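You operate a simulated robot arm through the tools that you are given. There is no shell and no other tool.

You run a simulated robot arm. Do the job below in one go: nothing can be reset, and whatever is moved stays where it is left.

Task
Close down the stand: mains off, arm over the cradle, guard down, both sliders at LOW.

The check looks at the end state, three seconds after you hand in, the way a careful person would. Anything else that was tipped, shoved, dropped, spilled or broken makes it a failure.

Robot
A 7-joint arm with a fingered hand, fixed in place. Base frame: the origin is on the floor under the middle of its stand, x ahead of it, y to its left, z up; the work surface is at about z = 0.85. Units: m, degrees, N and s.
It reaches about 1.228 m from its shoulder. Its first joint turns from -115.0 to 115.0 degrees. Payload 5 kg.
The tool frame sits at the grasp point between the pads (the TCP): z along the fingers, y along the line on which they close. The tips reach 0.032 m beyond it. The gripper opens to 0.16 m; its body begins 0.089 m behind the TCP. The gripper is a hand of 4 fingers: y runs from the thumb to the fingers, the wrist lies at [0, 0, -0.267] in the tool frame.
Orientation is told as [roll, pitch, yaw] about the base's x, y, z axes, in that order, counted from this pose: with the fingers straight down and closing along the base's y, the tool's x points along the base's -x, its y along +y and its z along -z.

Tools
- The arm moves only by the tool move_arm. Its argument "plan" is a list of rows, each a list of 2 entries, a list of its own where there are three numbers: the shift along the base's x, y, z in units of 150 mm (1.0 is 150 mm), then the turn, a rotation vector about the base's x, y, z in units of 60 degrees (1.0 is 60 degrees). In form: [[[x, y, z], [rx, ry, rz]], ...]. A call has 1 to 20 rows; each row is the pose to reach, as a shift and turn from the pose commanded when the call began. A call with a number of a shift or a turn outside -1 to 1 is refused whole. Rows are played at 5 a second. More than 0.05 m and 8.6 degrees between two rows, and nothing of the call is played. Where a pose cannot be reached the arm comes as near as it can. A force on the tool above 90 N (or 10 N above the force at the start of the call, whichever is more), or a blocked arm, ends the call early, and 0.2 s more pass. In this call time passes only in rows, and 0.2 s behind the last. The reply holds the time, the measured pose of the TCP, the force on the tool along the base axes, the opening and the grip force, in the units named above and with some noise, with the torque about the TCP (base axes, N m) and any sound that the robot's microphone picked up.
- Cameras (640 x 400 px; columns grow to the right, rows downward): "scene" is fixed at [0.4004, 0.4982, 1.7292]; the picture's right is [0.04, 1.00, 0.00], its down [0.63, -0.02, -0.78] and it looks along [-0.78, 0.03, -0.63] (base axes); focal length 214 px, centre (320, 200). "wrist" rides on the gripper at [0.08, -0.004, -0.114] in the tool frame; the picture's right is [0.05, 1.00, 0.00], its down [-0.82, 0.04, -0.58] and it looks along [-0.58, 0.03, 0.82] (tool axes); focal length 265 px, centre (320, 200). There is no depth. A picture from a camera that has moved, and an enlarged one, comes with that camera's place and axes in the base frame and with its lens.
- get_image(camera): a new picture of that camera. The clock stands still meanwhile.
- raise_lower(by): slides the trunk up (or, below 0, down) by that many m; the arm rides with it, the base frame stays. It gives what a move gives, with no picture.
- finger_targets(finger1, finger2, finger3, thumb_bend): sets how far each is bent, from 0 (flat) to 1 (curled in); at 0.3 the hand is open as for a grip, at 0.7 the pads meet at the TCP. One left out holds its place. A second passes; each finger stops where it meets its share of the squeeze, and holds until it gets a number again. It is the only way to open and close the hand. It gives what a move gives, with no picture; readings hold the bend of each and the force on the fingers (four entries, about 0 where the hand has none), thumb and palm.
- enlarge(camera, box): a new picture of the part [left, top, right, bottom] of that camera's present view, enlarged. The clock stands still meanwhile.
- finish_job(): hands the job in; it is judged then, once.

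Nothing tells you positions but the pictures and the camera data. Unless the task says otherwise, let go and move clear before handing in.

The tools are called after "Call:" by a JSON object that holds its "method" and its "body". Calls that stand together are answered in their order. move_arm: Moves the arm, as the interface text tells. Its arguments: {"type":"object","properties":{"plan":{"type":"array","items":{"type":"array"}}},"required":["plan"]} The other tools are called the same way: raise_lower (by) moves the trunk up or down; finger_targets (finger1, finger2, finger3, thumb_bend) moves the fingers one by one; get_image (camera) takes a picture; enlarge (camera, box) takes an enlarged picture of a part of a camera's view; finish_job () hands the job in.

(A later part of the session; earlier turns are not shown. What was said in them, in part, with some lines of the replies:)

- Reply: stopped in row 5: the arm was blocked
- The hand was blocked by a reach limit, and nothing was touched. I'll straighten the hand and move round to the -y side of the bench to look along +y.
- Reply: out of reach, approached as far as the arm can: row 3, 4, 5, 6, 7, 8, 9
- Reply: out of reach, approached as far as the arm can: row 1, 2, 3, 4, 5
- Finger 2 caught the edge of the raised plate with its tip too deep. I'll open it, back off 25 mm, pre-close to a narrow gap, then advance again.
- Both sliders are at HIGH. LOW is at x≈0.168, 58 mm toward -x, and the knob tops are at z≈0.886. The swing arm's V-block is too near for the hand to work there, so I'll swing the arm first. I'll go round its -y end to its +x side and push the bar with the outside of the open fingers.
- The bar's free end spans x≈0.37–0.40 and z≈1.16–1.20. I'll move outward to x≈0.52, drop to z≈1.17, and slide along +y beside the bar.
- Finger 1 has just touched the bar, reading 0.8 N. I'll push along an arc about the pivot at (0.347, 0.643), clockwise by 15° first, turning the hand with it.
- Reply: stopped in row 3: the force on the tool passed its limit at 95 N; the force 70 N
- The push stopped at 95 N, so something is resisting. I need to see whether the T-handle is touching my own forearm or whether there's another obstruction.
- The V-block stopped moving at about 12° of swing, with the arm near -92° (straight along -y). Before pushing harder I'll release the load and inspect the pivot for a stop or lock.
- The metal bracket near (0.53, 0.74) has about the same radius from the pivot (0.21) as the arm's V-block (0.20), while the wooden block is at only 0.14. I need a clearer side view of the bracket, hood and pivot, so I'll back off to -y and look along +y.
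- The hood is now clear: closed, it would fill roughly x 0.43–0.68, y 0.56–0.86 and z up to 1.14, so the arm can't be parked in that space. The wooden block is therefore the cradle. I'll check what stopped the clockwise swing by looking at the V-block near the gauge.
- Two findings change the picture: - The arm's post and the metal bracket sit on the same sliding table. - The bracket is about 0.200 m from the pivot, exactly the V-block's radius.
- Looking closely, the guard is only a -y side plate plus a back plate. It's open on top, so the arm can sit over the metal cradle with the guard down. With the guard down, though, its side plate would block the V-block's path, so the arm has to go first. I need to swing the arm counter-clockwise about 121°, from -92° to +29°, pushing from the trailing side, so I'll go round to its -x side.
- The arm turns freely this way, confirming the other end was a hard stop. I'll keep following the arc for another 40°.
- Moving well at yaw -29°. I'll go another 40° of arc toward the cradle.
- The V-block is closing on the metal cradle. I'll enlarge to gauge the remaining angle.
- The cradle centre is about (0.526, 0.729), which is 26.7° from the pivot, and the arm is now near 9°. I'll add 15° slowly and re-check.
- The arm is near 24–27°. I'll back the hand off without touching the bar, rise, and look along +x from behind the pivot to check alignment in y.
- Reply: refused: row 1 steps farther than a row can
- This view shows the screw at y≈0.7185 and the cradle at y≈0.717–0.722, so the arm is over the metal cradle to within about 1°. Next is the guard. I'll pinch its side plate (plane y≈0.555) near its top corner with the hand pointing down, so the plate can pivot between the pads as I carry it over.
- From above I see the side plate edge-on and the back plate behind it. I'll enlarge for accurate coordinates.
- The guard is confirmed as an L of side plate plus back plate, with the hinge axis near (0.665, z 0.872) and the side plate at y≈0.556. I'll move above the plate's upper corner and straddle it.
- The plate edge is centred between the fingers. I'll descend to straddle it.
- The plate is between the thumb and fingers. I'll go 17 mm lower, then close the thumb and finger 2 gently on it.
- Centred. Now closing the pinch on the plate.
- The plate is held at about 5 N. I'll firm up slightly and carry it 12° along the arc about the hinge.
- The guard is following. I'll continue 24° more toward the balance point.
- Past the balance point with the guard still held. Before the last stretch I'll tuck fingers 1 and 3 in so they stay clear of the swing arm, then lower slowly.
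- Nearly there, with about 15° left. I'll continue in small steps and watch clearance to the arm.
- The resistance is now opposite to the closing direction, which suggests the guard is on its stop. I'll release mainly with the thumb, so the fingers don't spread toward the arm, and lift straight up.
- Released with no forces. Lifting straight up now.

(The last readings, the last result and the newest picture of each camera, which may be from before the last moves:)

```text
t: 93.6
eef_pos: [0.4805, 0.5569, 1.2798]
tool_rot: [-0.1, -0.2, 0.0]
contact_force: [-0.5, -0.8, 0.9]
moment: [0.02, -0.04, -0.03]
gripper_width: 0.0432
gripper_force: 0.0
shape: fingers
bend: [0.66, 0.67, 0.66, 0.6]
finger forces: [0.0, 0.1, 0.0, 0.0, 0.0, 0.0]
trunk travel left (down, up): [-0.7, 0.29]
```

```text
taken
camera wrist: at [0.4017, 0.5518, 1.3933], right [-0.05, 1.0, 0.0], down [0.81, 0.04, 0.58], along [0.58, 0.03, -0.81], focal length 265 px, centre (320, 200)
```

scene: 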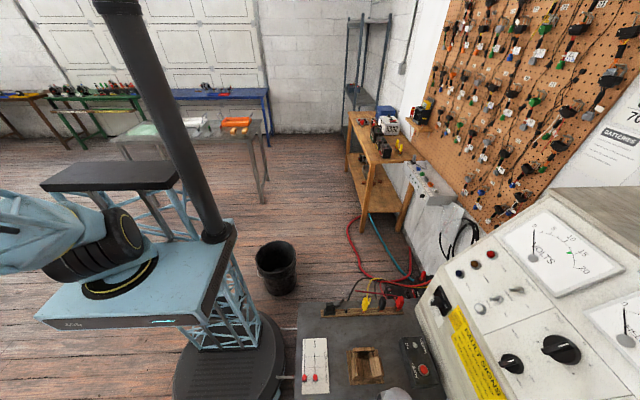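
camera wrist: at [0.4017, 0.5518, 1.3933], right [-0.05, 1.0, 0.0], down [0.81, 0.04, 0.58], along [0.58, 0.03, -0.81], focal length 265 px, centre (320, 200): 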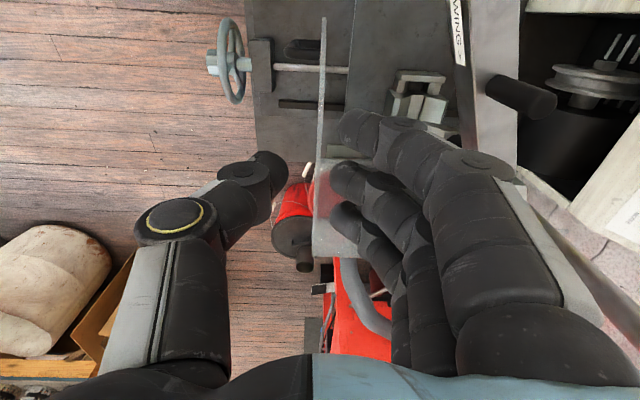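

The guard looks closed from above. I'll go round to the -y side to confirm its angle and the arm's position from there.

Call:
{"method": "move_arm", "body": {"plan": [[[0, -0.2, 0.1], [0, 0, 0]], [[0, -0.45, 0.1], [0, 0, 0]], [[0, -0.7, 0.1], [0, 0, 0.12]], [[0, -0.95, 0.1], [0, 0, 0.24]], [[0.1, -1.0, 0.1], [0, 0, 0.36]], [[0.2, -1.0, 0.1], [0, 0, 0.48]], [[0.3, -1.0, 0.1], [0, 0, 0.6]], [[0.4, -1.0, 0.1], [0, 0, 0.72]]]}}

Call:
{"method": "move_arm", "body": {"plan": [[[0, -0.2, 0], [0, 0, 0.12]], [[0, -0.4, -0.1], [0, 0, 0.24]], [[0, -0.6, -0.2], [0, 0, 0.36]], [[0, -0.8, -0.3], [0, 0, 0.48]], [[0, -1.0, -0.4], [0, 0, 0.6]], [[0, -1.0, -0.5], [0, 0, 0.72]], [[0, -1.0, -0.6], [0, 0, 0.78]]]}}

Call:
{"method": "move_arm", "body": {"plan": [[[0, 0, -0.1], [0.12, 0, 0]], [[0, 0, -0.2], [0.24, 0, 0]], [[0, 0, -0.3], [0.36, 0, 0]], [[0, 0, -0.4], [0.48, 0, 0]], [[0, 0, -0.4], [0.6, 0, 0]]]}}

Call:
{"method": "get_image", "body": {"camera": "wrist"}}

```text
t: 95.4
eef_pos: [0.5425, 0.406, 1.2938]
tool_rot: [-0.1, 0.0, 43.3]
contact_force: [0.1, 0.8, -0.1]
moment: [-0.04, 0.0, -0.01]
gripper_width: 0.0432
gripper_force: 0.0
shape: fingers
bend: [0.66, 0.67, 0.66, 0.6]
finger forces: [0.0, 0.1, 0.0, 0.1, 0.1, 0.0]
trunk travel left (down, up): [-0.7, 0.29]
```

```text
t: 97.0
eef_pos: [0.5404, 0.2549, 1.2029]
tool_rot: [-0.1, -0.2, 90.0]
contact_force: [0.1, 0.0, 0.4]
moment: [0.05, 0.01, -0.02]
gripper_width: 0.043
gripper_force: 0.0
shape: fingers
bend: [0.66, 0.67, 0.66, 0.6]
finger forces: [0.1, 0.1, 0.0, 0.1, 0.0, 0.0]
trunk travel left (down, up): [-0.7, 0.29]
```

```text
t: 98.2
eef_pos: [0.5403, 0.2542, 1.1443]
tool_rot: [0.0, -36.4, 89.9]
contact_force: [-0.1, -0.4, -0.8]
moment: [0.0, -0.03, 0.0]
gripper_width: 0.043
gripper_force: 0.1
shape: fingers
bend: [0.66, 0.67, 0.66, 0.6]
finger forces: [0.1, 0.0, 0.0, 0.0, 0.0, 0.1]
trunk travel left (down, up): [-0.7, 0.29]
```

```text
taken
camera wrist: at [0.5463, 0.1219, 1.1882], right [-1.0, -0.04, -0.03], down [-0.04, 0.31, 0.95], along [-0.03, 0.95, -0.32], focal length 265 px, centre (320, 200)
```

wrist: 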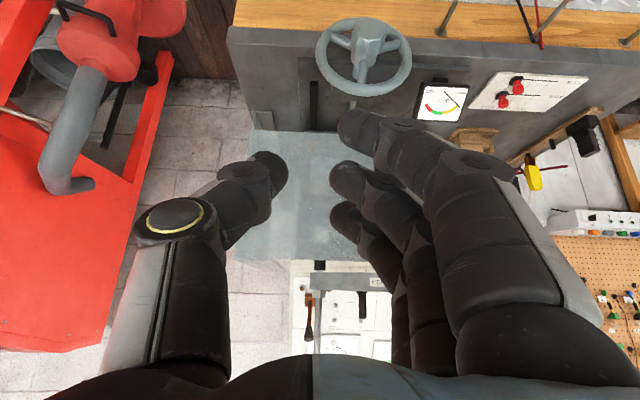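

Call:
{"method": "finger_targets", "body": {"finger1": 0.25, "finger2": 0.25, "finger3": 0.25, "thumb_bend": 0.25}}

Call:
{"method": "get_image", "body": {"camera": "wrist"}}

Call:
{"method": "enlarge", "body": {"camera": "wrist", "box": [220, 90, 440, 300]}}

```text
t: 99.2
eef_pos: [0.5413, 0.2575, 1.1433]
tool_rot: [-0.1, -36.2, 90.0]
contact_force: [-0.3, -1.5, 0.4]
moment: [-0.02, -0.03, -0.03]
gripper_width: 0.1827
gripper_force: 0.0
shape: fingers
bend: [0.25, 0.25, 0.25, 0.25]
finger forces: [0.0, 0.1, 0.1, 0.0, 0.0, 0.1]
trunk travel left (down, up): [-0.7, 0.29]
```

```text
taken
camera wrist: at [0.546, 0.1235, 1.188], right [-1.0, -0.04, -0.03], down [-0.04, 0.32, 0.95], along [-0.03, 0.95, -0.32], focal length 265 px, centre (320, 200)
```

wrist: 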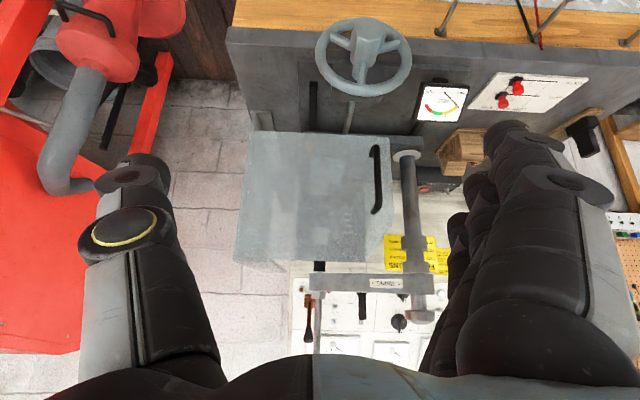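

```text
1.90 times, centred on (330, 195) of wrist
camera zoom: at [0.546, 0.1235, 1.188], right [-1.0, -0.04, -0.03], down [-0.04, 0.32, 0.95], along [-0.03, 0.95, -0.32], focal length 506 px, centre (301, 210)
```

zoom: 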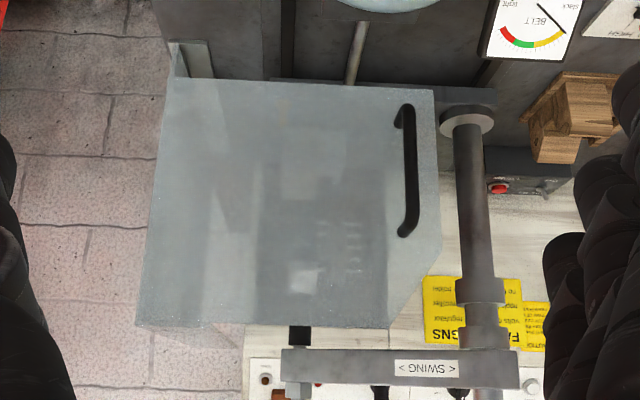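

The guard is fully closed, with its bottom edge level and handle vertical, and the arm is still over the cradle. Last are the sliders. I'll straighten the hand and move toward them.

Call:
{"method": "move_arm", "body": {"plan": [[[-0.1, 0, 0.1], [-0.12, 0, 0]], [[-0.25, 0, 0.2], [-0.24, 0, 0]], [[-0.45, 0, 0.3], [-0.36, 0, 0]], [[-0.65, 0, 0.3], [-0.48, 0, 0]], [[-0.85, 0, 0.3], [-0.6, 0, 0]], [[-1.0, 0.1, 0.3], [-0.605, 0, 0]]]}}

Call:
{"method": "finger_targets", "body": {"finger1": 0.66, "finger2": 0.66, "finger3": 0.66, "thumb_bend": 0.66}}

Call:
{"method": "move_arm", "body": {"plan": [[[-0.2, 0.1, 0], [0, 0, 0]], [[-0.4, 0.3, 0], [0, 0, 0]], [[-0.6, 0.55, 0], [0, 0, 0]], [[-0.7, 0.8, 0], [0, 0, 0]], [[-0.7, 1.0, -0.15], [0, 0, 0]], [[-0.7, 1.0, -0.45], [0, 0, 0]]]}}

Call:
{"method": "get_image", "body": {"camera": "wrist"}}

Call:
{"method": "get_image", "body": {"camera": "scene"}}

```text
t: 100.6
eef_pos: [0.3913, 0.2712, 1.187]
tool_rot: [-0.1, 0.3, 90.0]
contact_force: [0.3, 0.3, -0.9]
moment: [0.01, -0.01, 0.01]
gripper_width: 0.1827
gripper_force: 0.1
shape: fingers
bend: [0.25, 0.25, 0.25, 0.25]
finger forces: [0.0, 0.0, 0.1, 0.0, 0.1, 0.0]
trunk travel left (down, up): [-0.7, 0.29]
```

```text
t: 101.6
eef_pos: [0.3914, 0.2711, 1.187]
tool_rot: [-0.1, 0.1, 90.0]
contact_force: [1.0, -0.8, 0.8]
moment: [-0.01, 0.02, 0.03]
gripper_width: 0.0343
gripper_force: 0.1
shape: fingers
bend: [0.66, 0.66, 0.66, 0.66]
finger forces: [0.0, 0.1, 0.1, 0.0, 0.1, 0.0]
trunk travel left (down, up): [-0.7, 0.29]
```

```text
t: 103.0
eef_pos: [0.2864, 0.4224, 1.1197]
tool_rot: [-0.1, 0.2, 90.0]
contact_force: [0.2, -0.3, 0.2]
moment: [-0.05, 0.03, 0.0]
gripper_width: 0.0341
gripper_force: 0.0
shape: fingers
bend: [0.66, 0.66, 0.66, 0.66]
finger forces: [0.0, 0.0, 0.0, 0.0, 0.0, 0.0]
trunk travel left (down, up): [-0.7, 0.29]
```

```text
taken
camera wrist: at [0.2913, 0.3406, 1.2346], right [-1.0, -0.05, 0.0], down [-0.04, 0.82, 0.57], along [-0.03, 0.57, -0.82], focal length 265 px, centre (320, 200)
```

wrist: 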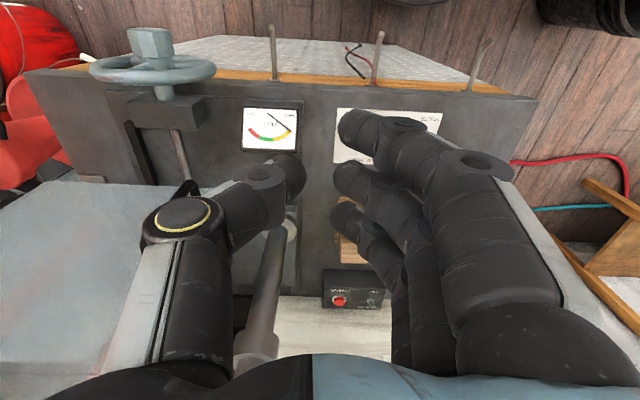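

```text
taken
```

scene: 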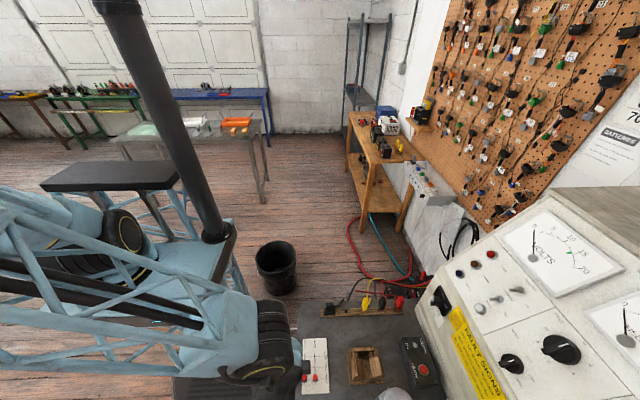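

The gauge box sits close behind, at x≥0.316, so I'll close the hand to a thin beak. I'll come down at x≈0.275 between the knobs and the gauge, with two fingers lined up on the knob rows.

Call:
{"method": "finger_targets", "body": {"finger1": 0.7, "finger2": 0.7, "finger3": 0.7, "thumb_bend": 0.7}}

Call:
{"method": "move_arm", "body": {"plan": [[[-0.03, 0.15, 0], [0, 0, 0]], [[-0.06, 0.3, 0], [0, 0, 0]], [[-0.07, 0.434, -0.2], [0, 0, 0]], [[-0.07, 0.434, -0.45], [0, 0, 0]], [[-0.07, 0.434, -0.7], [0, 0, 0]], [[-0.07, 0.434, -0.95], [0, 0, 0]]]}}

Call:
{"method": "get_image", "body": {"camera": "wrist"}}

Call:
{"method": "enlarge", "body": {"camera": "scene", "box": [250, 310, 390, 400]}}

```text
t: 104.0
eef_pos: [0.2856, 0.421, 1.1207]
tool_rot: [-0.1, 0.1, 89.9]
contact_force: [1.2, 0.1, 0.0]
moment: [0.0, 0.03, 0.01]
gripper_width: 0.0239
gripper_force: 0.0
shape: fingers
bend: [0.7, 0.7, 0.7, 0.7]
finger forces: [0.1, 0.0, 0.0, 0.0, 0.0, 0.0]
trunk travel left (down, up): [-0.7, 0.29]
```

```text
t: 105.4
eef_pos: [0.275, 0.4875, 0.977]
tool_rot: [-0.1, 0.1, 90.0]
contact_force: [0.1, 0.3, 0.6]
moment: [0.0, 0.01, 0.01]
gripper_width: 0.0239
gripper_force: 0.1
shape: fingers
bend: [0.7, 0.7, 0.7, 0.7]
finger forces: [0.0, 0.0, 0.0, 0.0, 0.0, 0.1]
trunk travel left (down, up): [-0.7, 0.29]
```

```text
taken
camera wrist: at [0.2813, 0.4063, 1.0928], right [-1.0, -0.05, 0.0], down [-0.04, 0.82, 0.57], along [-0.03, 0.57, -0.82], focal length 265 px, centre (320, 200)
```

wrist: 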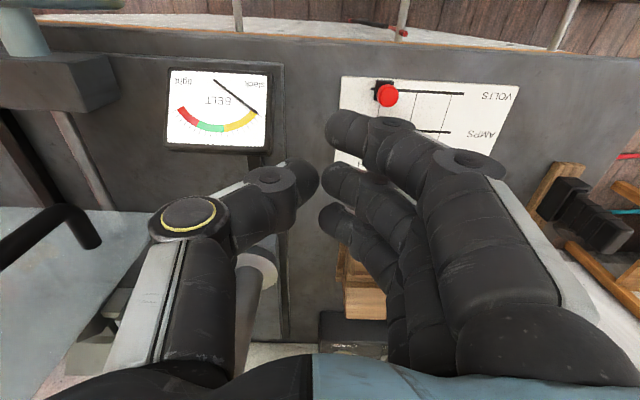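

```text
4.44 times, centred on (320, 355) of scene
camera zoom: at [0.4004, 0.4982, 1.7292], right [0.04, 1.0, 0.0], down [0.63, -0.02, -0.78], along [-0.78, 0.03, -0.63], focal length 953 px, centre (320, -489)
```

zoom: 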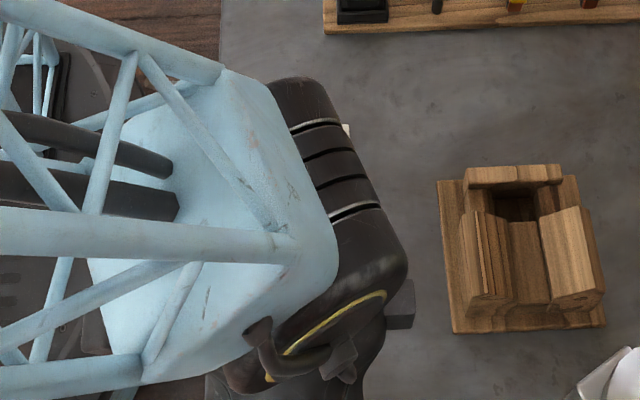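

The VOLTS knob is at (0.2267, 0.453), with 13–18 mm clearance each side of the beak. I'll descend to z≈0.90, so the tips are about 10 mm above the panel.

Call:
{"method": "move_arm", "body": {"plan": [[[-0.03, 0, -0.15], [0, 0, 0]], [[-0.035, 0, -0.3], [0, 0, 0]], [[-0.035, 0, -0.42], [0, 0, 0]], [[-0.035, 0, -0.51], [0, 0, 0]]]}}

Call:
{"method": "get_image", "body": {"camera": "wrist"}}

```text
t: 106.4
eef_pos: [0.264, 0.4893, 0.9076]
tool_rot: [-0.2, -0.3, 90.3]
contact_force: [-44.1, -3.0, 81.0]
moment: [-0.28, -4.68, -0.38]
gripper_width: 0.0188
gripper_force: 43.8
shape: fingers
bend: [0.7, 0.68, 0.7, 0.71]
finger forces: [0.0, 0.0, 0.1, 0.1, 87.3, 0.0]
trunk travel left (down, up): [-0.7, 0.29]
```

```text
taken
camera wrist: at [0.2684, 0.4059, 1.0209], right [-1.0, -0.06, 0.0], down [-0.05, 0.81, 0.58], along [-0.03, 0.58, -0.81], focal length 265 px, centre (320, 200)
```

wrist: 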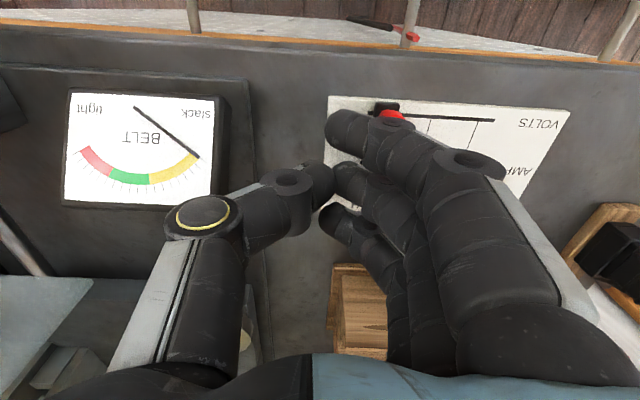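

The thumb has come down on a raised step beside the gauge, at about 80 N. I'll lift straight up immediately.

Call:
{"method": "move_arm", "body": {"plan": [[[0, 0, 0.1], [0, 0, 0]], [[0, 0, 0.25], [0, 0, 0]], [[0, 0, 0.4], [0, 0, 0]]]}}

Call:
{"method": "get_image", "body": {"camera": "wrist"}}

Call:
{"method": "enlarge", "body": {"camera": "wrist", "box": [40, 40, 360, 300]}}

```text
t: 107.2
eef_pos: [0.2704, 0.486, 0.9622]
tool_rot: [-0.1, 0.2, 90.2]
contact_force: [-0.3, 0.2, 0.2]
moment: [0.03, 0.05, 0.0]
gripper_width: 0.0231
gripper_force: 0.1
shape: fingers
bend: [0.7, 0.7, 0.7, 0.7]
finger forces: [0.0, 0.1, 0.0, 0.0, 0.1, 0.0]
trunk travel left (down, up): [-0.7, 0.29]
```

```text
taken
camera wrist: at [0.2757, 0.4045, 1.0762], right [-1.0, -0.05, 0.0], down [-0.04, 0.82, 0.57], along [-0.03, 0.57, -0.82], focal length 265 px, centre (320, 200)
```

wrist: 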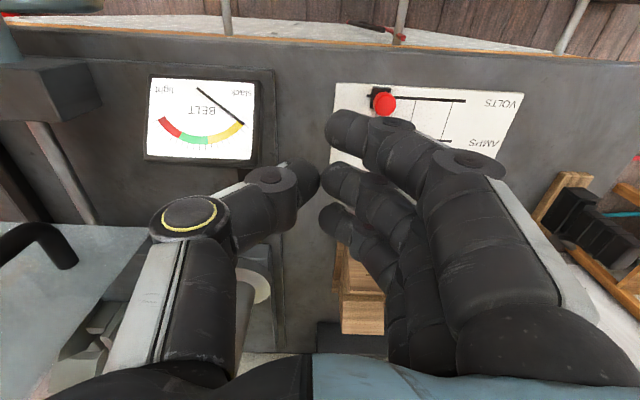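

```text
1.54 times, centred on (200, 170) of wrist
camera zoom: at [0.2757, 0.4045, 1.0762], right [-1.0, -0.05, 0.0], down [-0.04, 0.82, 0.57], along [-0.03, 0.57, -0.82], focal length 408 px, centre (505, 246)
```

zoom: 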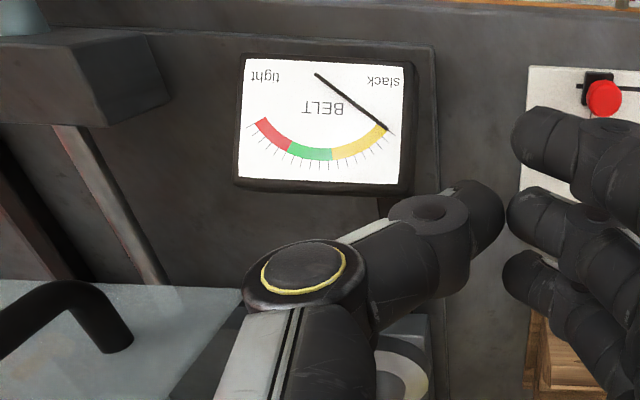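

The gauge looks unchanged, and it was the thumb knuckle that met its edge. I'll turn the hand round to yaw -90°, so the thumb is on the free -x side and the fingers can draw both knobs toward -x together.

Call:
{"method": "move_arm", "body": {"plan": [[[-0.05, -0.05, 0.3], [0, 0, 0]], [[-0.15, -0.1, 0.6], [0, 0, 0]], [[-0.3, -0.15, 0.9], [0, 0, -0.1]], [[-0.4, -0.2, 1.0], [0, 0, -0.22]], [[-0.4, -0.2, 1.0], [0, 0, -0.34]], [[-0.4, -0.2, 1.0], [0, 0, -0.46]], [[-0.4, -0.2, 1.0], [0, 0, -0.58]], [[-0.4, -0.2, 1.0], [0, 0, -0.7]], [[-0.4, -0.2, 1.0], [0, 0, -0.82]], [[-0.4, -0.2, 1.0], [0, 0, -0.94]]]}}

Call:
{"method": "move_arm", "body": {"plan": [[[0, 0, 0], [0, 0, -0.12]], [[0, 0, 0], [0, 0, -0.24]], [[0, 0, 0], [0, 0, -0.36]], [[0, 0, 0], [0, 0, -0.48]], [[0, 0, 0], [0, 0, -0.6]], [[0, 0, 0], [0, 0, -0.72]], [[0, 0, 0], [0, 0, -0.84]], [[0, 0, 0], [0, 0, -0.96]]]}}

Call:
{"method": "move_arm", "body": {"plan": [[[0, 0.02, 0], [0, 0, -0.12]], [[0, 0.05, 0], [0, 0, -0.24]], [[0, 0.1, 0], [0, 0, -0.36]], [[0, 0.15, 0], [0, 0, -0.48]], [[0, 0.2, 0], [0, 0, -0.6]], [[0, 0.2, 0], [0, 0, -0.72]], [[0, 0.2, 0], [0, 0, -0.84]], [[0, 0.2, 0], [0, 0, -0.96]], [[0, 0.2, 0], [0, 0, -1.0]]]}}

Call:
{"method": "finger_targets", "body": {"finger1": 0.52, "finger2": 0.52, "finger3": 0.52, "thumb_bend": 0.52}}

Call:
{"method": "get_image", "body": {"camera": "wrist"}}

```text
refused: row 3 steps farther than a row can; nothing moved
```

```text
t: 109.0
eef_pos: [0.2708, 0.4866, 0.9621]
tool_rot: [-0.1, 0.1, 32.2]
contact_force: [-0.3, 0.3, 0.5]
moment: [0.04, -0.01, 0.0]
gripper_width: 0.0233
gripper_force: 0.1
shape: fingers
bend: [0.7, 0.7, 0.7, 0.7]
finger forces: [0.0, 0.0, 0.1, 0.1, 0.1, 0.0]
trunk travel left (down, up): [-0.7, 0.29]
```

```text
t: 111.0
eef_pos: [0.2698, 0.5169, 0.9622]
tool_rot: [-0.1, 0.2, -27.7]
contact_force: [0.2, -0.1, 0.8]
moment: [0.02, 0.0, -0.01]
gripper_width: 0.0234
gripper_force: 0.0
shape: fingers
bend: [0.7, 0.7, 0.7, 0.7]
finger forces: [0.0, 0.0, 0.1, 0.0, 0.0, 0.0]
trunk travel left (down, up): [-0.7, 0.29]
```

```text
t: 112.0
eef_pos: [0.2703, 0.517, 0.9619]
tool_rot: [-0.1, 0.1, -27.6]
contact_force: [0.5, -0.2, 0.7]
moment: [0.02, 0.0, -0.01]
gripper_width: 0.0826
gripper_force: 0.0
shape: fingers
bend: [0.52, 0.52, 0.52, 0.52]
finger forces: [0.0, 0.0, 0.1, 0.0, 0.0, 0.1]
trunk travel left (down, up): [-0.7, 0.29]
```

```text
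taken
camera wrist: at [0.1987, 0.5494, 1.076], right [0.42, 0.91, 0.0], down [0.74, -0.34, 0.58], along [0.52, -0.24, -0.82], focal length 265 px, centre (320, 200)
```

wrist: 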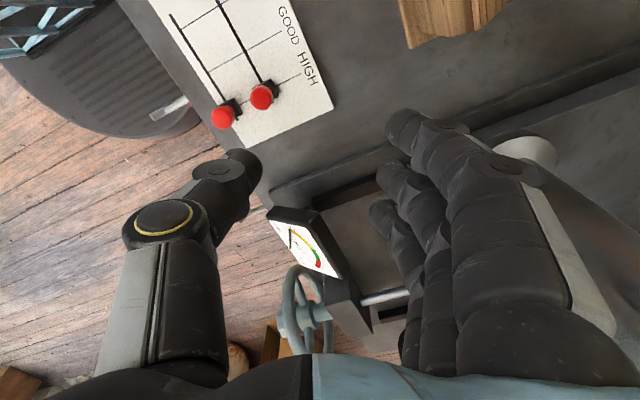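

One call was refused, but the rotations that followed made no contact. I'll raise the hand now and finish the turn, one step at a time.

Call:
{"method": "move_arm", "body": {"plan": [[[0, 0, 0.25], [0, 0, 0]], [[-0.05, 0, 0.5], [0, 0, 0]], [[-0.15, 0, 0.7], [0, 0, -0.1]], [[-0.25, -0.05, 0.8], [0, 0, -0.22]], [[-0.3, -0.1, 0.8], [0, 0, -0.34]], [[-0.3, -0.15, 0.8], [0, 0, -0.46]], [[-0.3, -0.2, 0.8], [0, 0, -0.58]], [[-0.3, -0.2, 0.8], [0, 0, -0.7]], [[-0.3, -0.2, 0.8], [0, 0, -0.82]], [[-0.3, -0.2, 0.8], [0, 0, -0.94]]]}}

Call:
{"method": "get_image", "body": {"camera": "wrist"}}

```text
t: 114.2
eef_pos: [0.2239, 0.4861, 1.0816]
tool_rot: [-0.2, 0.1, -84.1]
contact_force: [0.3, 0.1, 0.3]
moment: [0.01, 0.01, 0.01]
gripper_width: 0.0828
gripper_force: 0.2
shape: fingers
bend: [0.52, 0.52, 0.52, 0.52]
finger forces: [0.1, 0.1, 0.1, 0.0, 0.0, 0.0]
trunk travel left (down, up): [-0.7, 0.29]
```

```text
taken
camera wrist: at [0.2137, 0.5649, 1.1958], right [0.99, 0.15, 0.0], down [0.13, -0.81, 0.58], along [0.09, -0.57, -0.82], focal length 265 px, centre (320, 200)
```

wrist: 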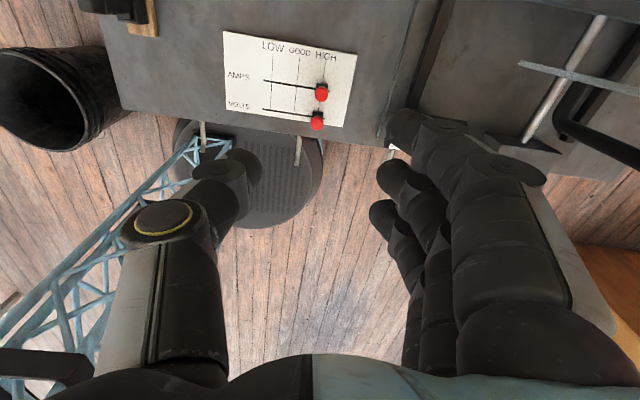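

The hand is above the sliders with the thumb on the -x side. I'll square the yaw and descend part way to check alignment.

Call:
{"method": "move_arm", "body": {"plan": [[[0, 0.01, -0.2], [0, 0, -0.05]], [[0.01, 0.02, -0.4], [0, 0, -0.1]], [[0.015, 0.025, -0.6], [0, 0, -0.1]], [[0.015, 0.025, -0.75], [0, 0, -0.1]]]}}

Call:
{"method": "get_image", "body": {"camera": "wrist"}}

Call:
{"method": "enlarge", "body": {"camera": "scene", "box": [250, 310, 390, 400]}}

```text
t: 115.2
eef_pos: [0.2276, 0.4913, 0.9682]
tool_rot: [-0.2, 0.1, -90.0]
contact_force: [1.0, -0.6, 0.8]
moment: [0.01, 0.02, -0.03]
gripper_width: 0.0829
gripper_force: 0.1
shape: fingers
bend: [0.52, 0.52, 0.52, 0.52]
finger forces: [0.0, 0.0, 0.1, 0.1, 0.0, 0.0]
trunk travel left (down, up): [-0.7, 0.29]
```

```text
taken
camera wrist: at [0.2254, 0.5699, 1.0829], right [1.0, 0.05, 0.0], down [0.04, -0.82, 0.58], along [0.03, -0.57, -0.82], focal length 265 px, centre (320, 200)
```

wrist: 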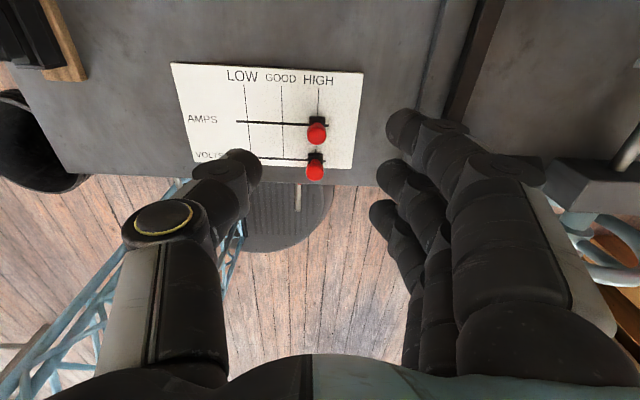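

```text
4.44 times, centred on (320, 355) of scene
camera zoom: at [0.4004, 0.4982, 1.7292], right [0.04, 1.0, 0.0], down [0.63, -0.02, -0.78], along [-0.78, 0.03, -0.63], focal length 953 px, centre (320, -489)
```

zoom: 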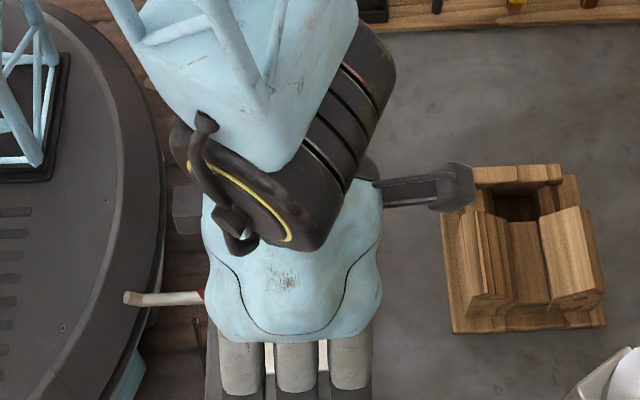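

The AMPS knob is in line with finger 2 and VOLTS with its neighbour. I'll narrow the fingers so their knuckles stay clear of the gauge, then descend a little and look again.

Call:
{"method": "finger_targets", "body": {"finger1": 0.64, "finger2": 0.64, "finger3": 0.64, "thumb_bend": 0.6}}

Call:
{"method": "move_arm", "body": {"plan": [[[0, 0, -0.12], [0, 0, 0]], [[0, 0, -0.24], [0, 0, 0]]]}}

Call:
{"method": "get_image", "body": {"camera": "wrist"}}

```text
t: 116.2
eef_pos: [0.2286, 0.4899, 0.9693]
tool_rot: [-0.2, 0.2, -90.0]
contact_force: [0.3, 0.3, -0.5]
moment: [0.02, 0.02, 0.02]
gripper_width: 0.0472
gripper_force: 0.0
shape: fingers
bend: [0.64, 0.64, 0.64, 0.6]
finger forces: [0.1, 0.0, 0.1, 0.1, 0.1, 0.0]
trunk travel left (down, up): [-0.7, 0.29]
```

```text
t: 116.8
eef_pos: [0.2274, 0.4917, 0.933]
tool_rot: [-0.1, 0.1, -90.0]
contact_force: [-0.4, -0.7, -0.3]
moment: [-0.03, -0.01, -0.01]
gripper_width: 0.0474
gripper_force: 0.1
shape: fingers
bend: [0.64, 0.64, 0.64, 0.6]
finger forces: [0.1, 0.0, 0.1, 0.0, 0.1, 0.0]
trunk travel left (down, up): [-0.7, 0.29]
```

```text
taken
camera wrist: at [0.2257, 0.5701, 1.0472], right [1.0, 0.05, 0.0], down [0.04, -0.82, 0.58], along [0.03, -0.58, -0.82], focal length 265 px, centre (320, 200)
```

wrist: 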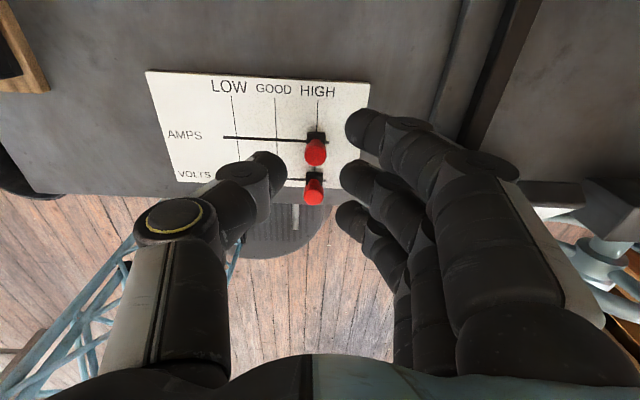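

Both knobs sit between the thumb and their respective fingers with 7–10 mm to spare. I'll descend in small steps to bring the tips down beside the knobs.

Call:
{"method": "move_arm", "body": {"plan": [[[0, 0, -0.06], [0, 0, 0]], [[0, 0, -0.12], [0, 0, 0]], [[0, 0, -0.15], [0, 0, 0]]]}}

Call:
{"method": "enlarge", "body": {"camera": "wrist", "box": [220, 80, 440, 260]}}

```text
t: 117.6
eef_pos: [0.2285, 0.4923, 0.9112]
tool_rot: [-0.1, 0.0, -89.9]
contact_force: [-0.1, 0.7, -0.1]
moment: [-0.02, -0.01, -0.01]
gripper_width: 0.0474
gripper_force: 0.1
shape: fingers
bend: [0.64, 0.64, 0.64, 0.6]
finger forces: [0.0, 0.0, 0.0, 0.0, 0.0, 0.1]
trunk travel left (down, up): [-0.7, 0.29]
```

```text
2.22 times, centred on (330, 170) of wrist
camera zoom: at [0.2252, 0.5698, 1.025], right [1.0, 0.05, 0.0], down [0.04, -0.82, 0.58], along [0.03, -0.58, -0.82], focal length 590 px, centre (298, 267)
```

zoom: 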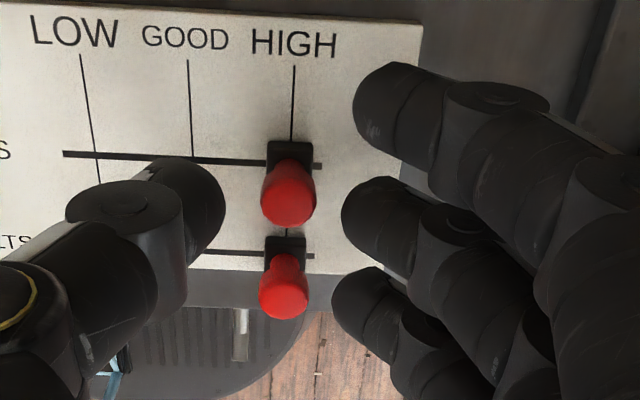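

The tips are level with the red caps. I'll go 4 mm lower and draw the hand toward -x, watching the force.

Call:
{"method": "move_arm", "body": {"plan": [[[0, 0, -0.027], [0, 0, 0]], [[-0.04, 0, -0.027], [0, 0, 0]], [[-0.08, 0, -0.027], [0, 0, 0]], [[-0.12, 0, -0.027], [0, 0, 0]], [[-0.16, 0, -0.027], [0, 0, 0]], [[-0.2, 0, -0.027], [0, 0, 0]]]}}

Call:
{"method": "enlarge", "body": {"camera": "wrist", "box": [180, 80, 440, 260]}}

```text
t: 119.0
eef_pos: [0.1973, 0.4904, 0.9064]
tool_rot: [0.0, 0.1, -90.0]
contact_force: [1.7, -0.1, 0.1]
moment: [-0.02, -0.03, 0.03]
gripper_width: 0.0473
gripper_force: 0.4
shape: fingers
bend: [0.64, 0.63, 0.63, 0.6]
finger forces: [0.0, 0.5, 0.4, 0.0, 0.0, 0.1]
trunk travel left (down, up): [-0.7, 0.29]
```

```text
2.22 times, centred on (310, 170) of wrist
camera zoom: at [0.1945, 0.5699, 1.0205], right [1.0, 0.05, 0.0], down [0.04, -0.82, 0.58], along [0.03, -0.57, -0.82], focal length 590 px, centre (342, 267)
```

zoom: 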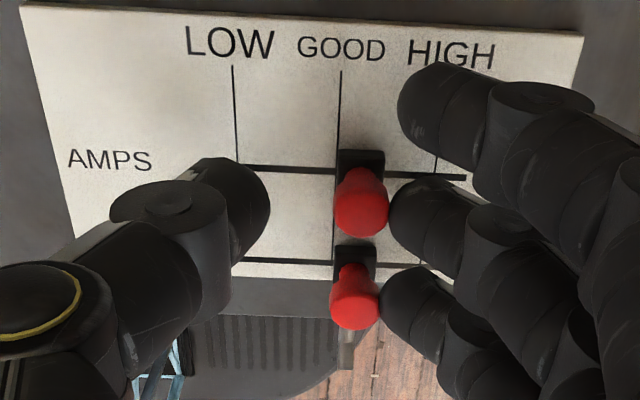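

Both sliders are moving together and are near GOOD, with about 35 mm left to the LOW tick. I'll continue 30 mm.

Call:
{"method": "move_arm", "body": {"plan": [[[-0.04, 0, 0], [0, 0, 0]], [[-0.08, 0, 0], [0, 0, 0]], [[-0.12, 0, 0], [0, 0, 0]], [[-0.16, 0, 0], [0, 0, 0]], [[-0.2, 0, 0], [0, 0, 0]]]}}

Call:
{"method": "enlarge", "body": {"camera": "wrist", "box": [180, 80, 440, 260]}}

```text
t: 120.2
eef_pos: [0.1679, 0.4907, 0.906]
tool_rot: [0.0, 0.1, -90.0]
contact_force: [1.3, 0.9, 0.5]
moment: [0.02, 0.02, 0.01]
gripper_width: 0.0471
gripper_force: 0.2
shape: fingers
bend: [0.64, 0.63, 0.63, 0.6]
finger forces: [0.1, 0.4, 0.4, 0.0, 0.0, 0.1]
trunk travel left (down, up): [-0.7, 0.29]
```

```text
2.22 times, centred on (310, 170) of wrist
camera zoom: at [0.1647, 0.5695, 1.0204], right [1.0, 0.05, 0.0], down [0.04, -0.82, 0.58], along [0.03, -0.58, -0.82], focal length 590 px, centre (342, 267)
```

zoom: 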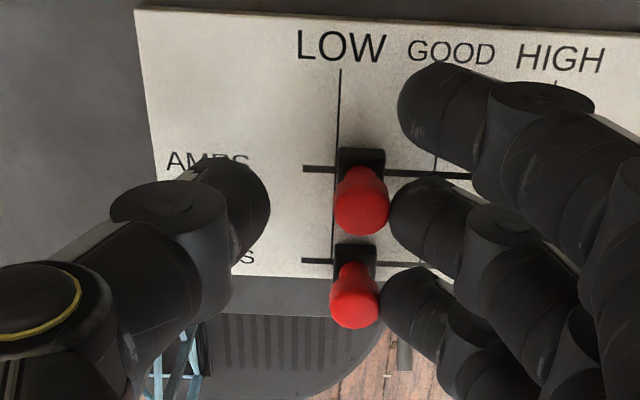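

About 7 mm remain to the LOW tick on both. I'll move the last bit slowly.

Call:
{"method": "move_arm", "body": {"plan": [[[-0.015, 0, 0], [0, 0, 0]], [[-0.03, 0, 0], [0, 0, 0]], [[-0.047, 0, 0], [0, 0, 0]]]}}

Call:
{"method": "enlarge", "body": {"camera": "wrist", "box": [180, 80, 440, 260]}}

```text
t: 121.0
eef_pos: [0.1604, 0.4908, 0.9064]
tool_rot: [-0.1, 0.1, -90.0]
contact_force: [0.5, -0.4, 0.1]
moment: [0.02, -0.05, 0.01]
gripper_width: 0.0472
gripper_force: 0.5
shape: fingers
bend: [0.64, 0.64, 0.64, 0.6]
finger forces: [0.0, 0.5, 0.3, 0.0, 0.0, 0.0]
trunk travel left (down, up): [-0.7, 0.29]
```

```text
2.22 times, centred on (310, 170) of wrist
camera zoom: at [0.1576, 0.5694, 1.0206], right [1.0, 0.05, 0.0], down [0.04, -0.82, 0.58], along [0.03, -0.57, -0.82], focal length 590 px, centre (342, 267)
```

zoom: 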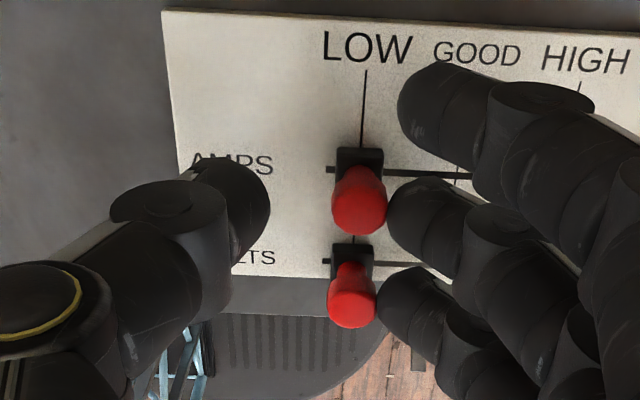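

Both slider blocks are now centred on the LOW tick. I'll ease off 3 mm in +x and lift straight up.

Call:
{"method": "move_arm", "body": {"plan": [[[0.025, 0, 0], [0, 0, 0]], [[0.03, 0, 0.1], [0, 0, 0]], [[0.03, 0, 0.3], [0, 0, 0]], [[0.03, 0, 0.6], [0, 0, 0]], [[0.0, 0, 0.9], [0, 0, 0]]]}}

Call:
{"method": "get_image", "body": {"camera": "wrist"}}

Call:
{"method": "enlarge", "body": {"camera": "wrist", "box": [220, 40, 440, 200]}}

```text
t: 122.2
eef_pos: [0.1604, 0.4908, 1.0418]
tool_rot: [-0.1, 0.2, -90.0]
contact_force: [0.1, -0.4, -0.3]
moment: [0.03, 0.0, -0.02]
gripper_width: 0.0471
gripper_force: 0.1
shape: fingers
bend: [0.64, 0.64, 0.64, 0.6]
finger forces: [0.0, 0.0, 0.0, 0.1, 0.0, 0.2]
trunk travel left (down, up): [-0.7, 0.29]
```

```text
taken
camera wrist: at [0.1583, 0.569, 1.1564], right [1.0, 0.05, 0.0], down [0.04, -0.82, 0.58], along [0.03, -0.57, -0.82], focal length 265 px, centre (320, 200)
```

wrist: 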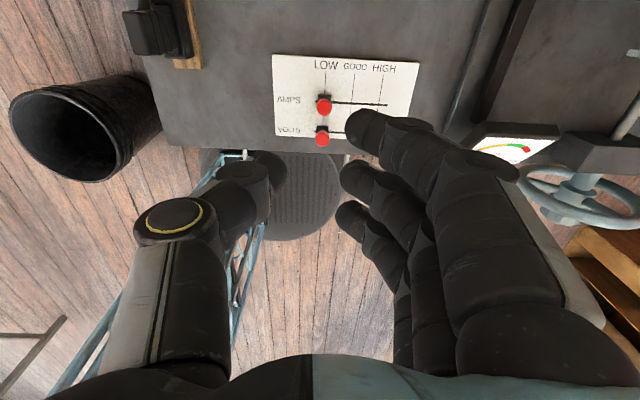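

```text
2.50 times, centred on (330, 120) of wrist
camera zoom: at [0.1583, 0.569, 1.1564], right [1.0, 0.05, 0.0], down [0.04, -0.82, 0.58], along [0.03, -0.57, -0.82], focal length 664 px, centre (295, 400)
```

zoom: 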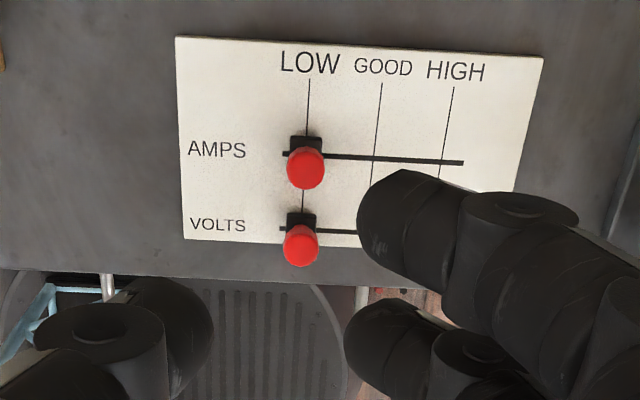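

Both sliders are at LOW. I'll rise and take a final look at the arm over the cradle and the closed guard.

Call:
{"method": "move_arm", "body": {"plan": [[[0, -0.05, 0.25], [0, 0, 0]], [[0, -0.1, 0.5], [0, 0, 0.1]], [[0, -0.1, 0.75], [0, 0, 0.2]], [[0, -0.1, 1.0], [0, 0, 0.3]], [[0, -0.1, 1.0], [0, 0, 0.42]], [[0, -0.1, 1.0], [0, 0, 0.54]], [[0, -0.1, 1.0], [0, 0, 0.66]], [[0, -0.1, 1.0], [0, 0, 0.78]], [[0, -0.1, 1.0], [0, 0, 0.9]], [[0, -0.1, 1.0], [0, 0, 1.0]]]}}

Call:
{"method": "get_image", "body": {"camera": "scene"}}

```text
t: 124.4
eef_pos: [0.1597, 0.4766, 1.1913]
tool_rot: [-0.1, 0.1, -29.9]
contact_force: [0.3, 0.8, -0.4]
moment: [0.02, -0.02, -0.02]
gripper_width: 0.0468
gripper_force: 0.1
shape: fingers
bend: [0.64, 0.64, 0.64, 0.6]
finger forces: [0.0, 0.0, 0.0, 0.1, 0.1, 0.0]
trunk travel left (down, up): [-0.7, 0.29]
```

```text
taken
```

scene: 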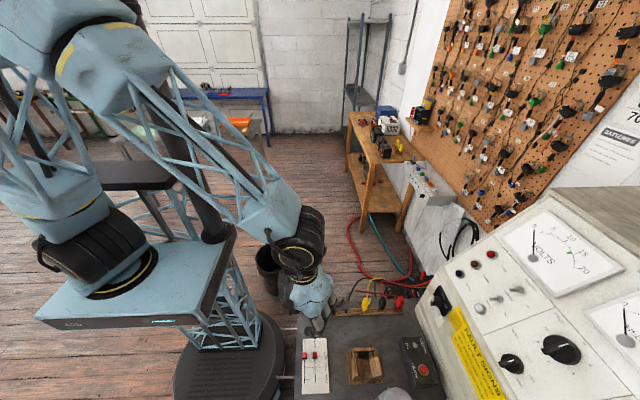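

Call:
{"method": "move_arm", "body": {"plan": [[[0, 0, 0.25], [0, 0, 0.1]], [[0, 0, 0.5], [0, 0, 0.2]], [[0, 0.1, 0.75], [0, 0, 0.3]], [[0, 0.2, 1.0], [0, 0, 0.4]], [[0.1, 0.4, 1.0], [0, 0, 0.5]], [[0.3, 0.6, 1.0], [0, 0, 0.5]], [[0.5, 0.8, 1.0], [0, 0, 0.5]], [[0.7, 1.0, 1.0], [0, 0, 0.5]]]}}

Call:
{"method": "finger_targets", "body": {"finger1": 0.3, "finger2": 0.3, "finger3": 0.3, "thumb_bend": 0.3}}

Call:
{"method": "move_arm", "body": {"plan": [[[0.1, 0.1, 0.2], [0, 0, 0]], [[0.2, 0.2, 0.4], [0, 0, 0]], [[0.35, 0.35, 0.6], [0, 0, 0]], [[0.4, 0.4, 0.7], [0, 0, 0]]]}}

Call:
{"method": "get_image", "body": {"camera": "wrist"}}

Call:
{"method": "enlarge", "body": {"camera": "wrist", "box": [220, 40, 480, 260]}}

```text
t: 126.2
eef_pos: [0.266, 0.6274, 1.3411]
tool_rot: [-0.2, 0.2, -0.1]
contact_force: [-0.1, 0.9, 0.4]
moment: [-0.05, 0.01, 0.01]
gripper_width: 0.0468
gripper_force: 0.0
shape: fingers
bend: [0.64, 0.64, 0.64, 0.6]
finger forces: [0.0, 0.0, 0.0, 0.0, 0.1, 0.0]
trunk travel left (down, up): [-0.7, 0.29]
```

```text
t: 127.2
eef_pos: [0.2648, 0.6276, 1.3416]
tool_rot: [-0.1, 0.1, -0.1]
contact_force: [-0.1, -0.2, 0.5]
moment: [-0.05, 0.02, -0.01]
gripper_width: 0.1701
gripper_force: 0.1
shape: fingers
bend: [0.3, 0.3, 0.3, 0.3]
finger forces: [0.0, 0.1, 0.0, 0.0, 0.1, 0.0]
trunk travel left (down, up): [-0.7, 0.29]
```

```text
t: 128.2
eef_pos: [0.3244, 0.6863, 1.4461]
tool_rot: [-0.2, 0.1, 0.0]
contact_force: [0.2, -0.5, -0.7]
moment: [0.0, -0.01, 0.01]
gripper_width: 0.1705
gripper_force: 0.0
shape: fingers
bend: [0.3, 0.3, 0.3, 0.3]
finger forces: [0.0, 0.0, 0.0, 0.0, 0.1, 0.0]
trunk travel left (down, up): [-0.7, 0.29]
```

```text
taken
camera wrist: at [0.2461, 0.6803, 1.5614], right [-0.05, 1.0, 0.0], down [0.82, 0.04, 0.58], along [0.57, 0.03, -0.82], focal length 265 px, centre (320, 200)
```

wrist: 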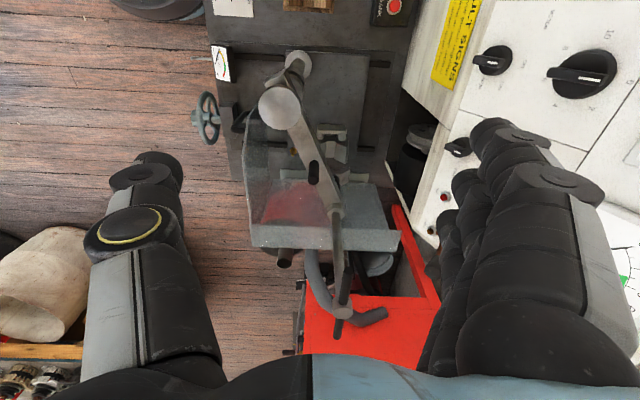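

```text
1.82 times, centred on (350, 150) of wrist
camera zoom: at [0.2461, 0.6803, 1.5614], right [-0.05, 1.0, 0.0], down [0.82, 0.04, 0.58], along [0.57, 0.03, -0.82], focal length 483 px, centre (266, 291)
```

zoom: 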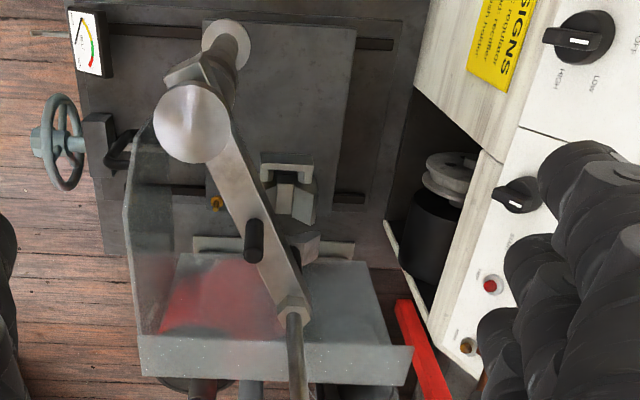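

Everything seems in place. I'll enlarge the cradle and V-block once more to judge the arm's centring.

Call:
{"method": "enlarge", "body": {"camera": "wrist", "box": [310, 110, 380, 200]}}

```text
4.44 times, centred on (345, 155) of wrist
camera zoom: at [0.2461, 0.6803, 1.5614], right [-0.05, 1.0, 0.0], down [0.82, 0.04, 0.58], along [0.57, 0.03, -0.82], focal length 1180 px, centre (209, 400)
```

zoom: 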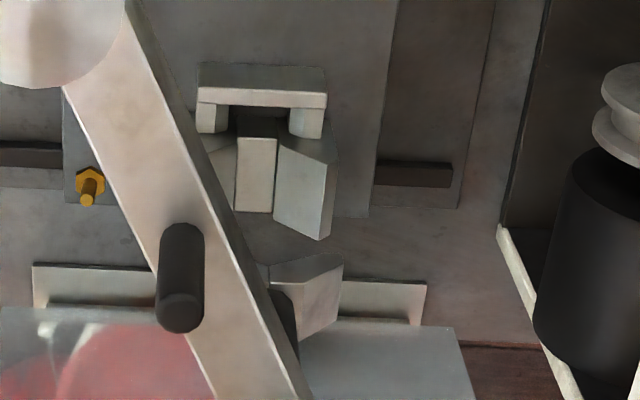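

The V-block sits over the cradle, with the screw and cradle centre agreeing within a few millimetres, and the guard is closed. I'll withdraw to near the starting pose and do a last check.

Call:
{"method": "move_arm", "body": {"plan": [[[-0.25, -0.15, 0], [0, 0, 0]], [[-0.5, -0.3, 0], [0, 0, 0]], [[-0.75, -0.5, 0], [0, 0, 0]], [[-1.0, -0.75, 0], [0, 0, 0]], [[-1.0, -1.0, 0], [0, 0, 0]]]}}

Call:
{"method": "get_image", "body": {"camera": "wrist"}}

Call:
{"method": "get_image", "body": {"camera": "scene"}}

Call:
{"method": "enlarge", "body": {"camera": "scene", "box": [280, 250, 520, 400]}}

Call:
{"method": "enlarge", "body": {"camera": "wrist", "box": [230, 60, 450, 280]}}

```text
refused: row 4 steps farther than a row can; nothing moved
```

```text
taken
camera wrist: at [0.2461, 0.6803, 1.5614], right [-0.05, 1.0, 0.0], down [0.82, 0.04, 0.58], along [0.57, 0.03, -0.82], focal length 265 px, centre (320, 200)
```

wrist: 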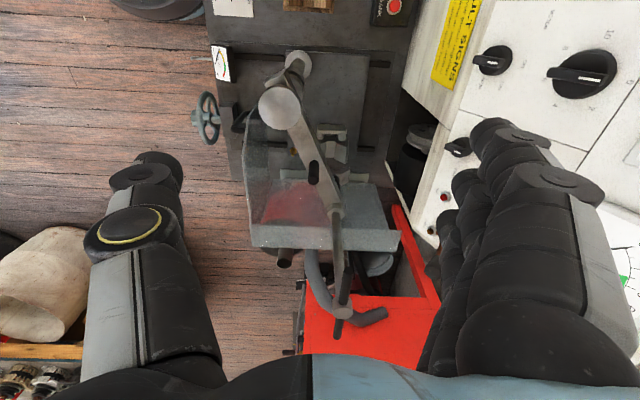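

```text
taken
```

scene: 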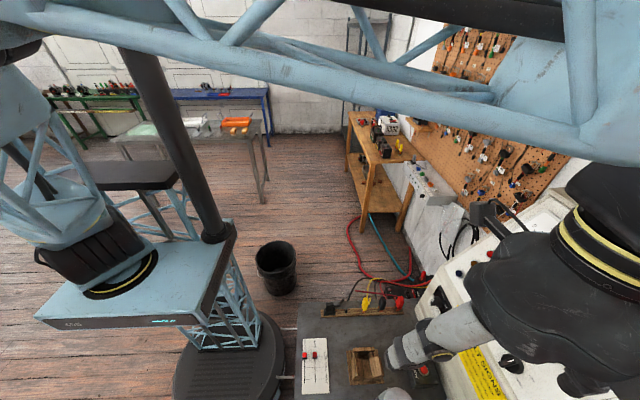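

```text
2.67 times, centred on (400, 325) of scene
camera zoom: at [0.4004, 0.4982, 1.7292], right [0.04, 1.0, 0.0], down [0.63, -0.02, -0.78], along [-0.78, 0.03, -0.63], focal length 572 px, centre (107, -133)
```

zoom: 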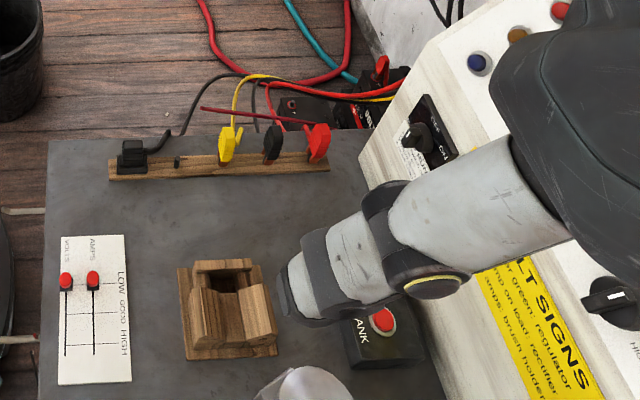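

```text
1.82 times, centred on (340, 170) of wrist
camera zoom: at [0.2461, 0.6803, 1.5614], right [-0.05, 1.0, 0.0], down [0.82, 0.04, 0.58], along [0.57, 0.03, -0.82], focal length 483 px, centre (284, 254)
```

zoom: 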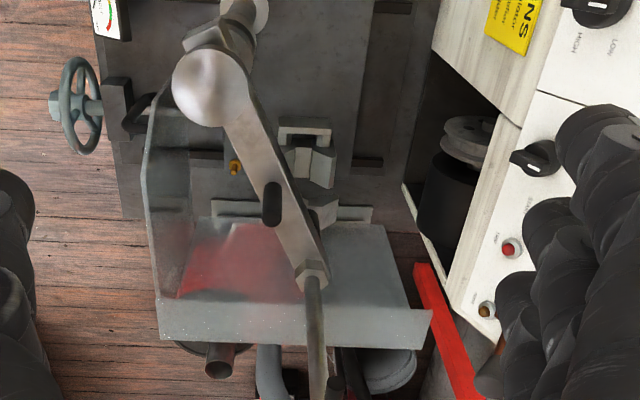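

Sliders at LOW, mains OFF, arm over the cradle and guard down all look right. The last move was refused because a step was too long, so I'll retreat in shorter steps.

Call:
{"method": "move_arm", "body": {"plan": [[[-0.2, -0.15, 0], [0, 0, 0]], [[-0.4, -0.3, 0], [0, 0, 0]], [[-0.6, -0.45, 0], [0, 0, 0]], [[-0.8, -0.6, 0], [0, 0, 0]], [[-1.0, -0.75, 0], [0, 0, 0]], [[-1.0, -0.95, 0], [0, 0, 0]]]}}

Call:
{"method": "get_image", "body": {"camera": "scene"}}

Call:
{"method": "enlarge", "body": {"camera": "scene", "box": [280, 230, 540, 400]}}

Call:
{"method": "get_image", "body": {"camera": "wrist"}}

```text
t: 129.6
eef_pos: [0.1753, 0.5413, 1.4486]
tool_rot: [0.0, 0.1, -0.1]
contact_force: [0.0, 0.2, -0.4]
moment: [0.06, -0.03, 0.01]
gripper_width: 0.1701
gripper_force: 0.0
shape: fingers
bend: [0.3, 0.3, 0.3, 0.3]
finger forces: [0.0, 0.0, 0.0, 0.0, 0.0, 0.0]
trunk travel left (down, up): [-0.7, 0.29]
```

```text
taken
```

scene: 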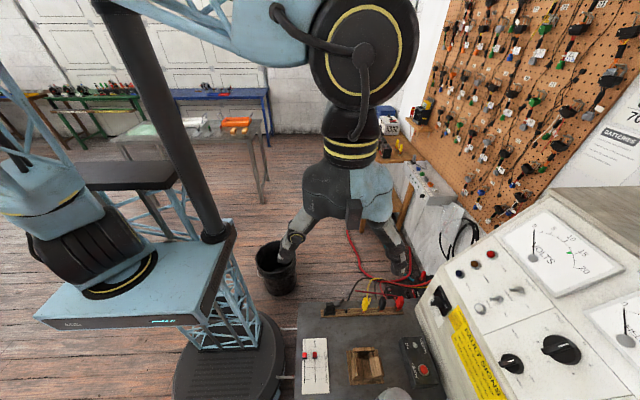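

```text
2.35 times, centred on (410, 315) of scene
camera zoom: at [0.4004, 0.4982, 1.7292], right [0.04, 1.0, 0.0], down [0.63, -0.02, -0.78], along [-0.78, 0.03, -0.63], focal length 505 px, centre (108, -71)
```

zoom: 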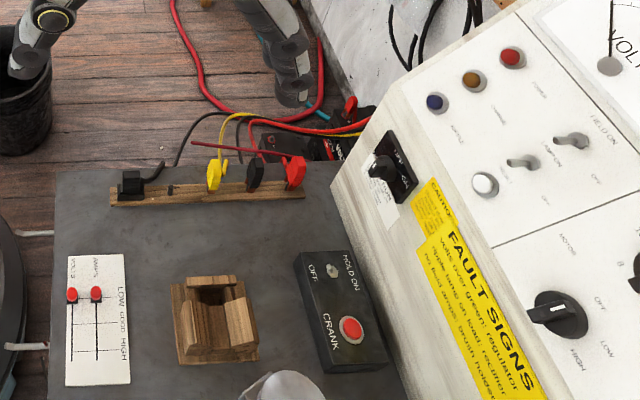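

```text
taken
camera wrist: at [0.0963, 0.5367, 1.5617], right [-0.05, 1.0, 0.0], down [0.82, 0.04, 0.58], along [0.57, 0.03, -0.82], focal length 265 px, centre (320, 200)
```

wrist: 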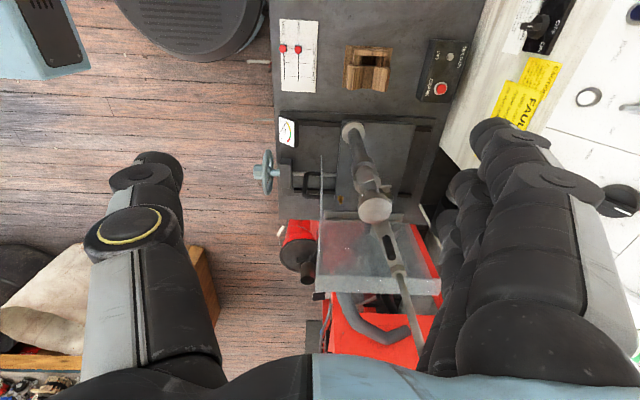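

The end state, as far as I can see:
- **Mains:** OFF, with the power lamp dark.
- **Arm:** swung over the metal cradle.
- **Guard:** down.
- **Sliders:** both at LOW.

The hand is open and clear. Handing in.

Call:
{"method": "finish_job", "body": {}}

```text
The job is handed in.
```

The stand is closed down and handed in, with the hand open and clear:

- **Mains:** the switch points to OFF, the power lamp is dark and the voltmeter reads 0.
- **Arm:** it sits over the grey metal cradle on the sliding table, within about 2° by my estimate from the pictures.
- **Guard:** fully down. Its lower edge is level and its handle is upright.
- **Sliders:** VOLTS and AMPS are both centred on the LOW tick.

**Which cradle:** there are two, and the task doesn't say which. I chose the metal one because its distance from the arm's pivot matches the arm's clamp. The wooden block by the CRANK box is too close to the pivot for the clamp to sit over it.

**Hard contacts:**
- I first pushed the arm the wrong way, into its end stop, at about 95 N.
- While lining up for the sliders, the thumb knuckle pressed on the edge of the belt gauge at about 80 N.

I saw no movement or damage from either in the pictures.
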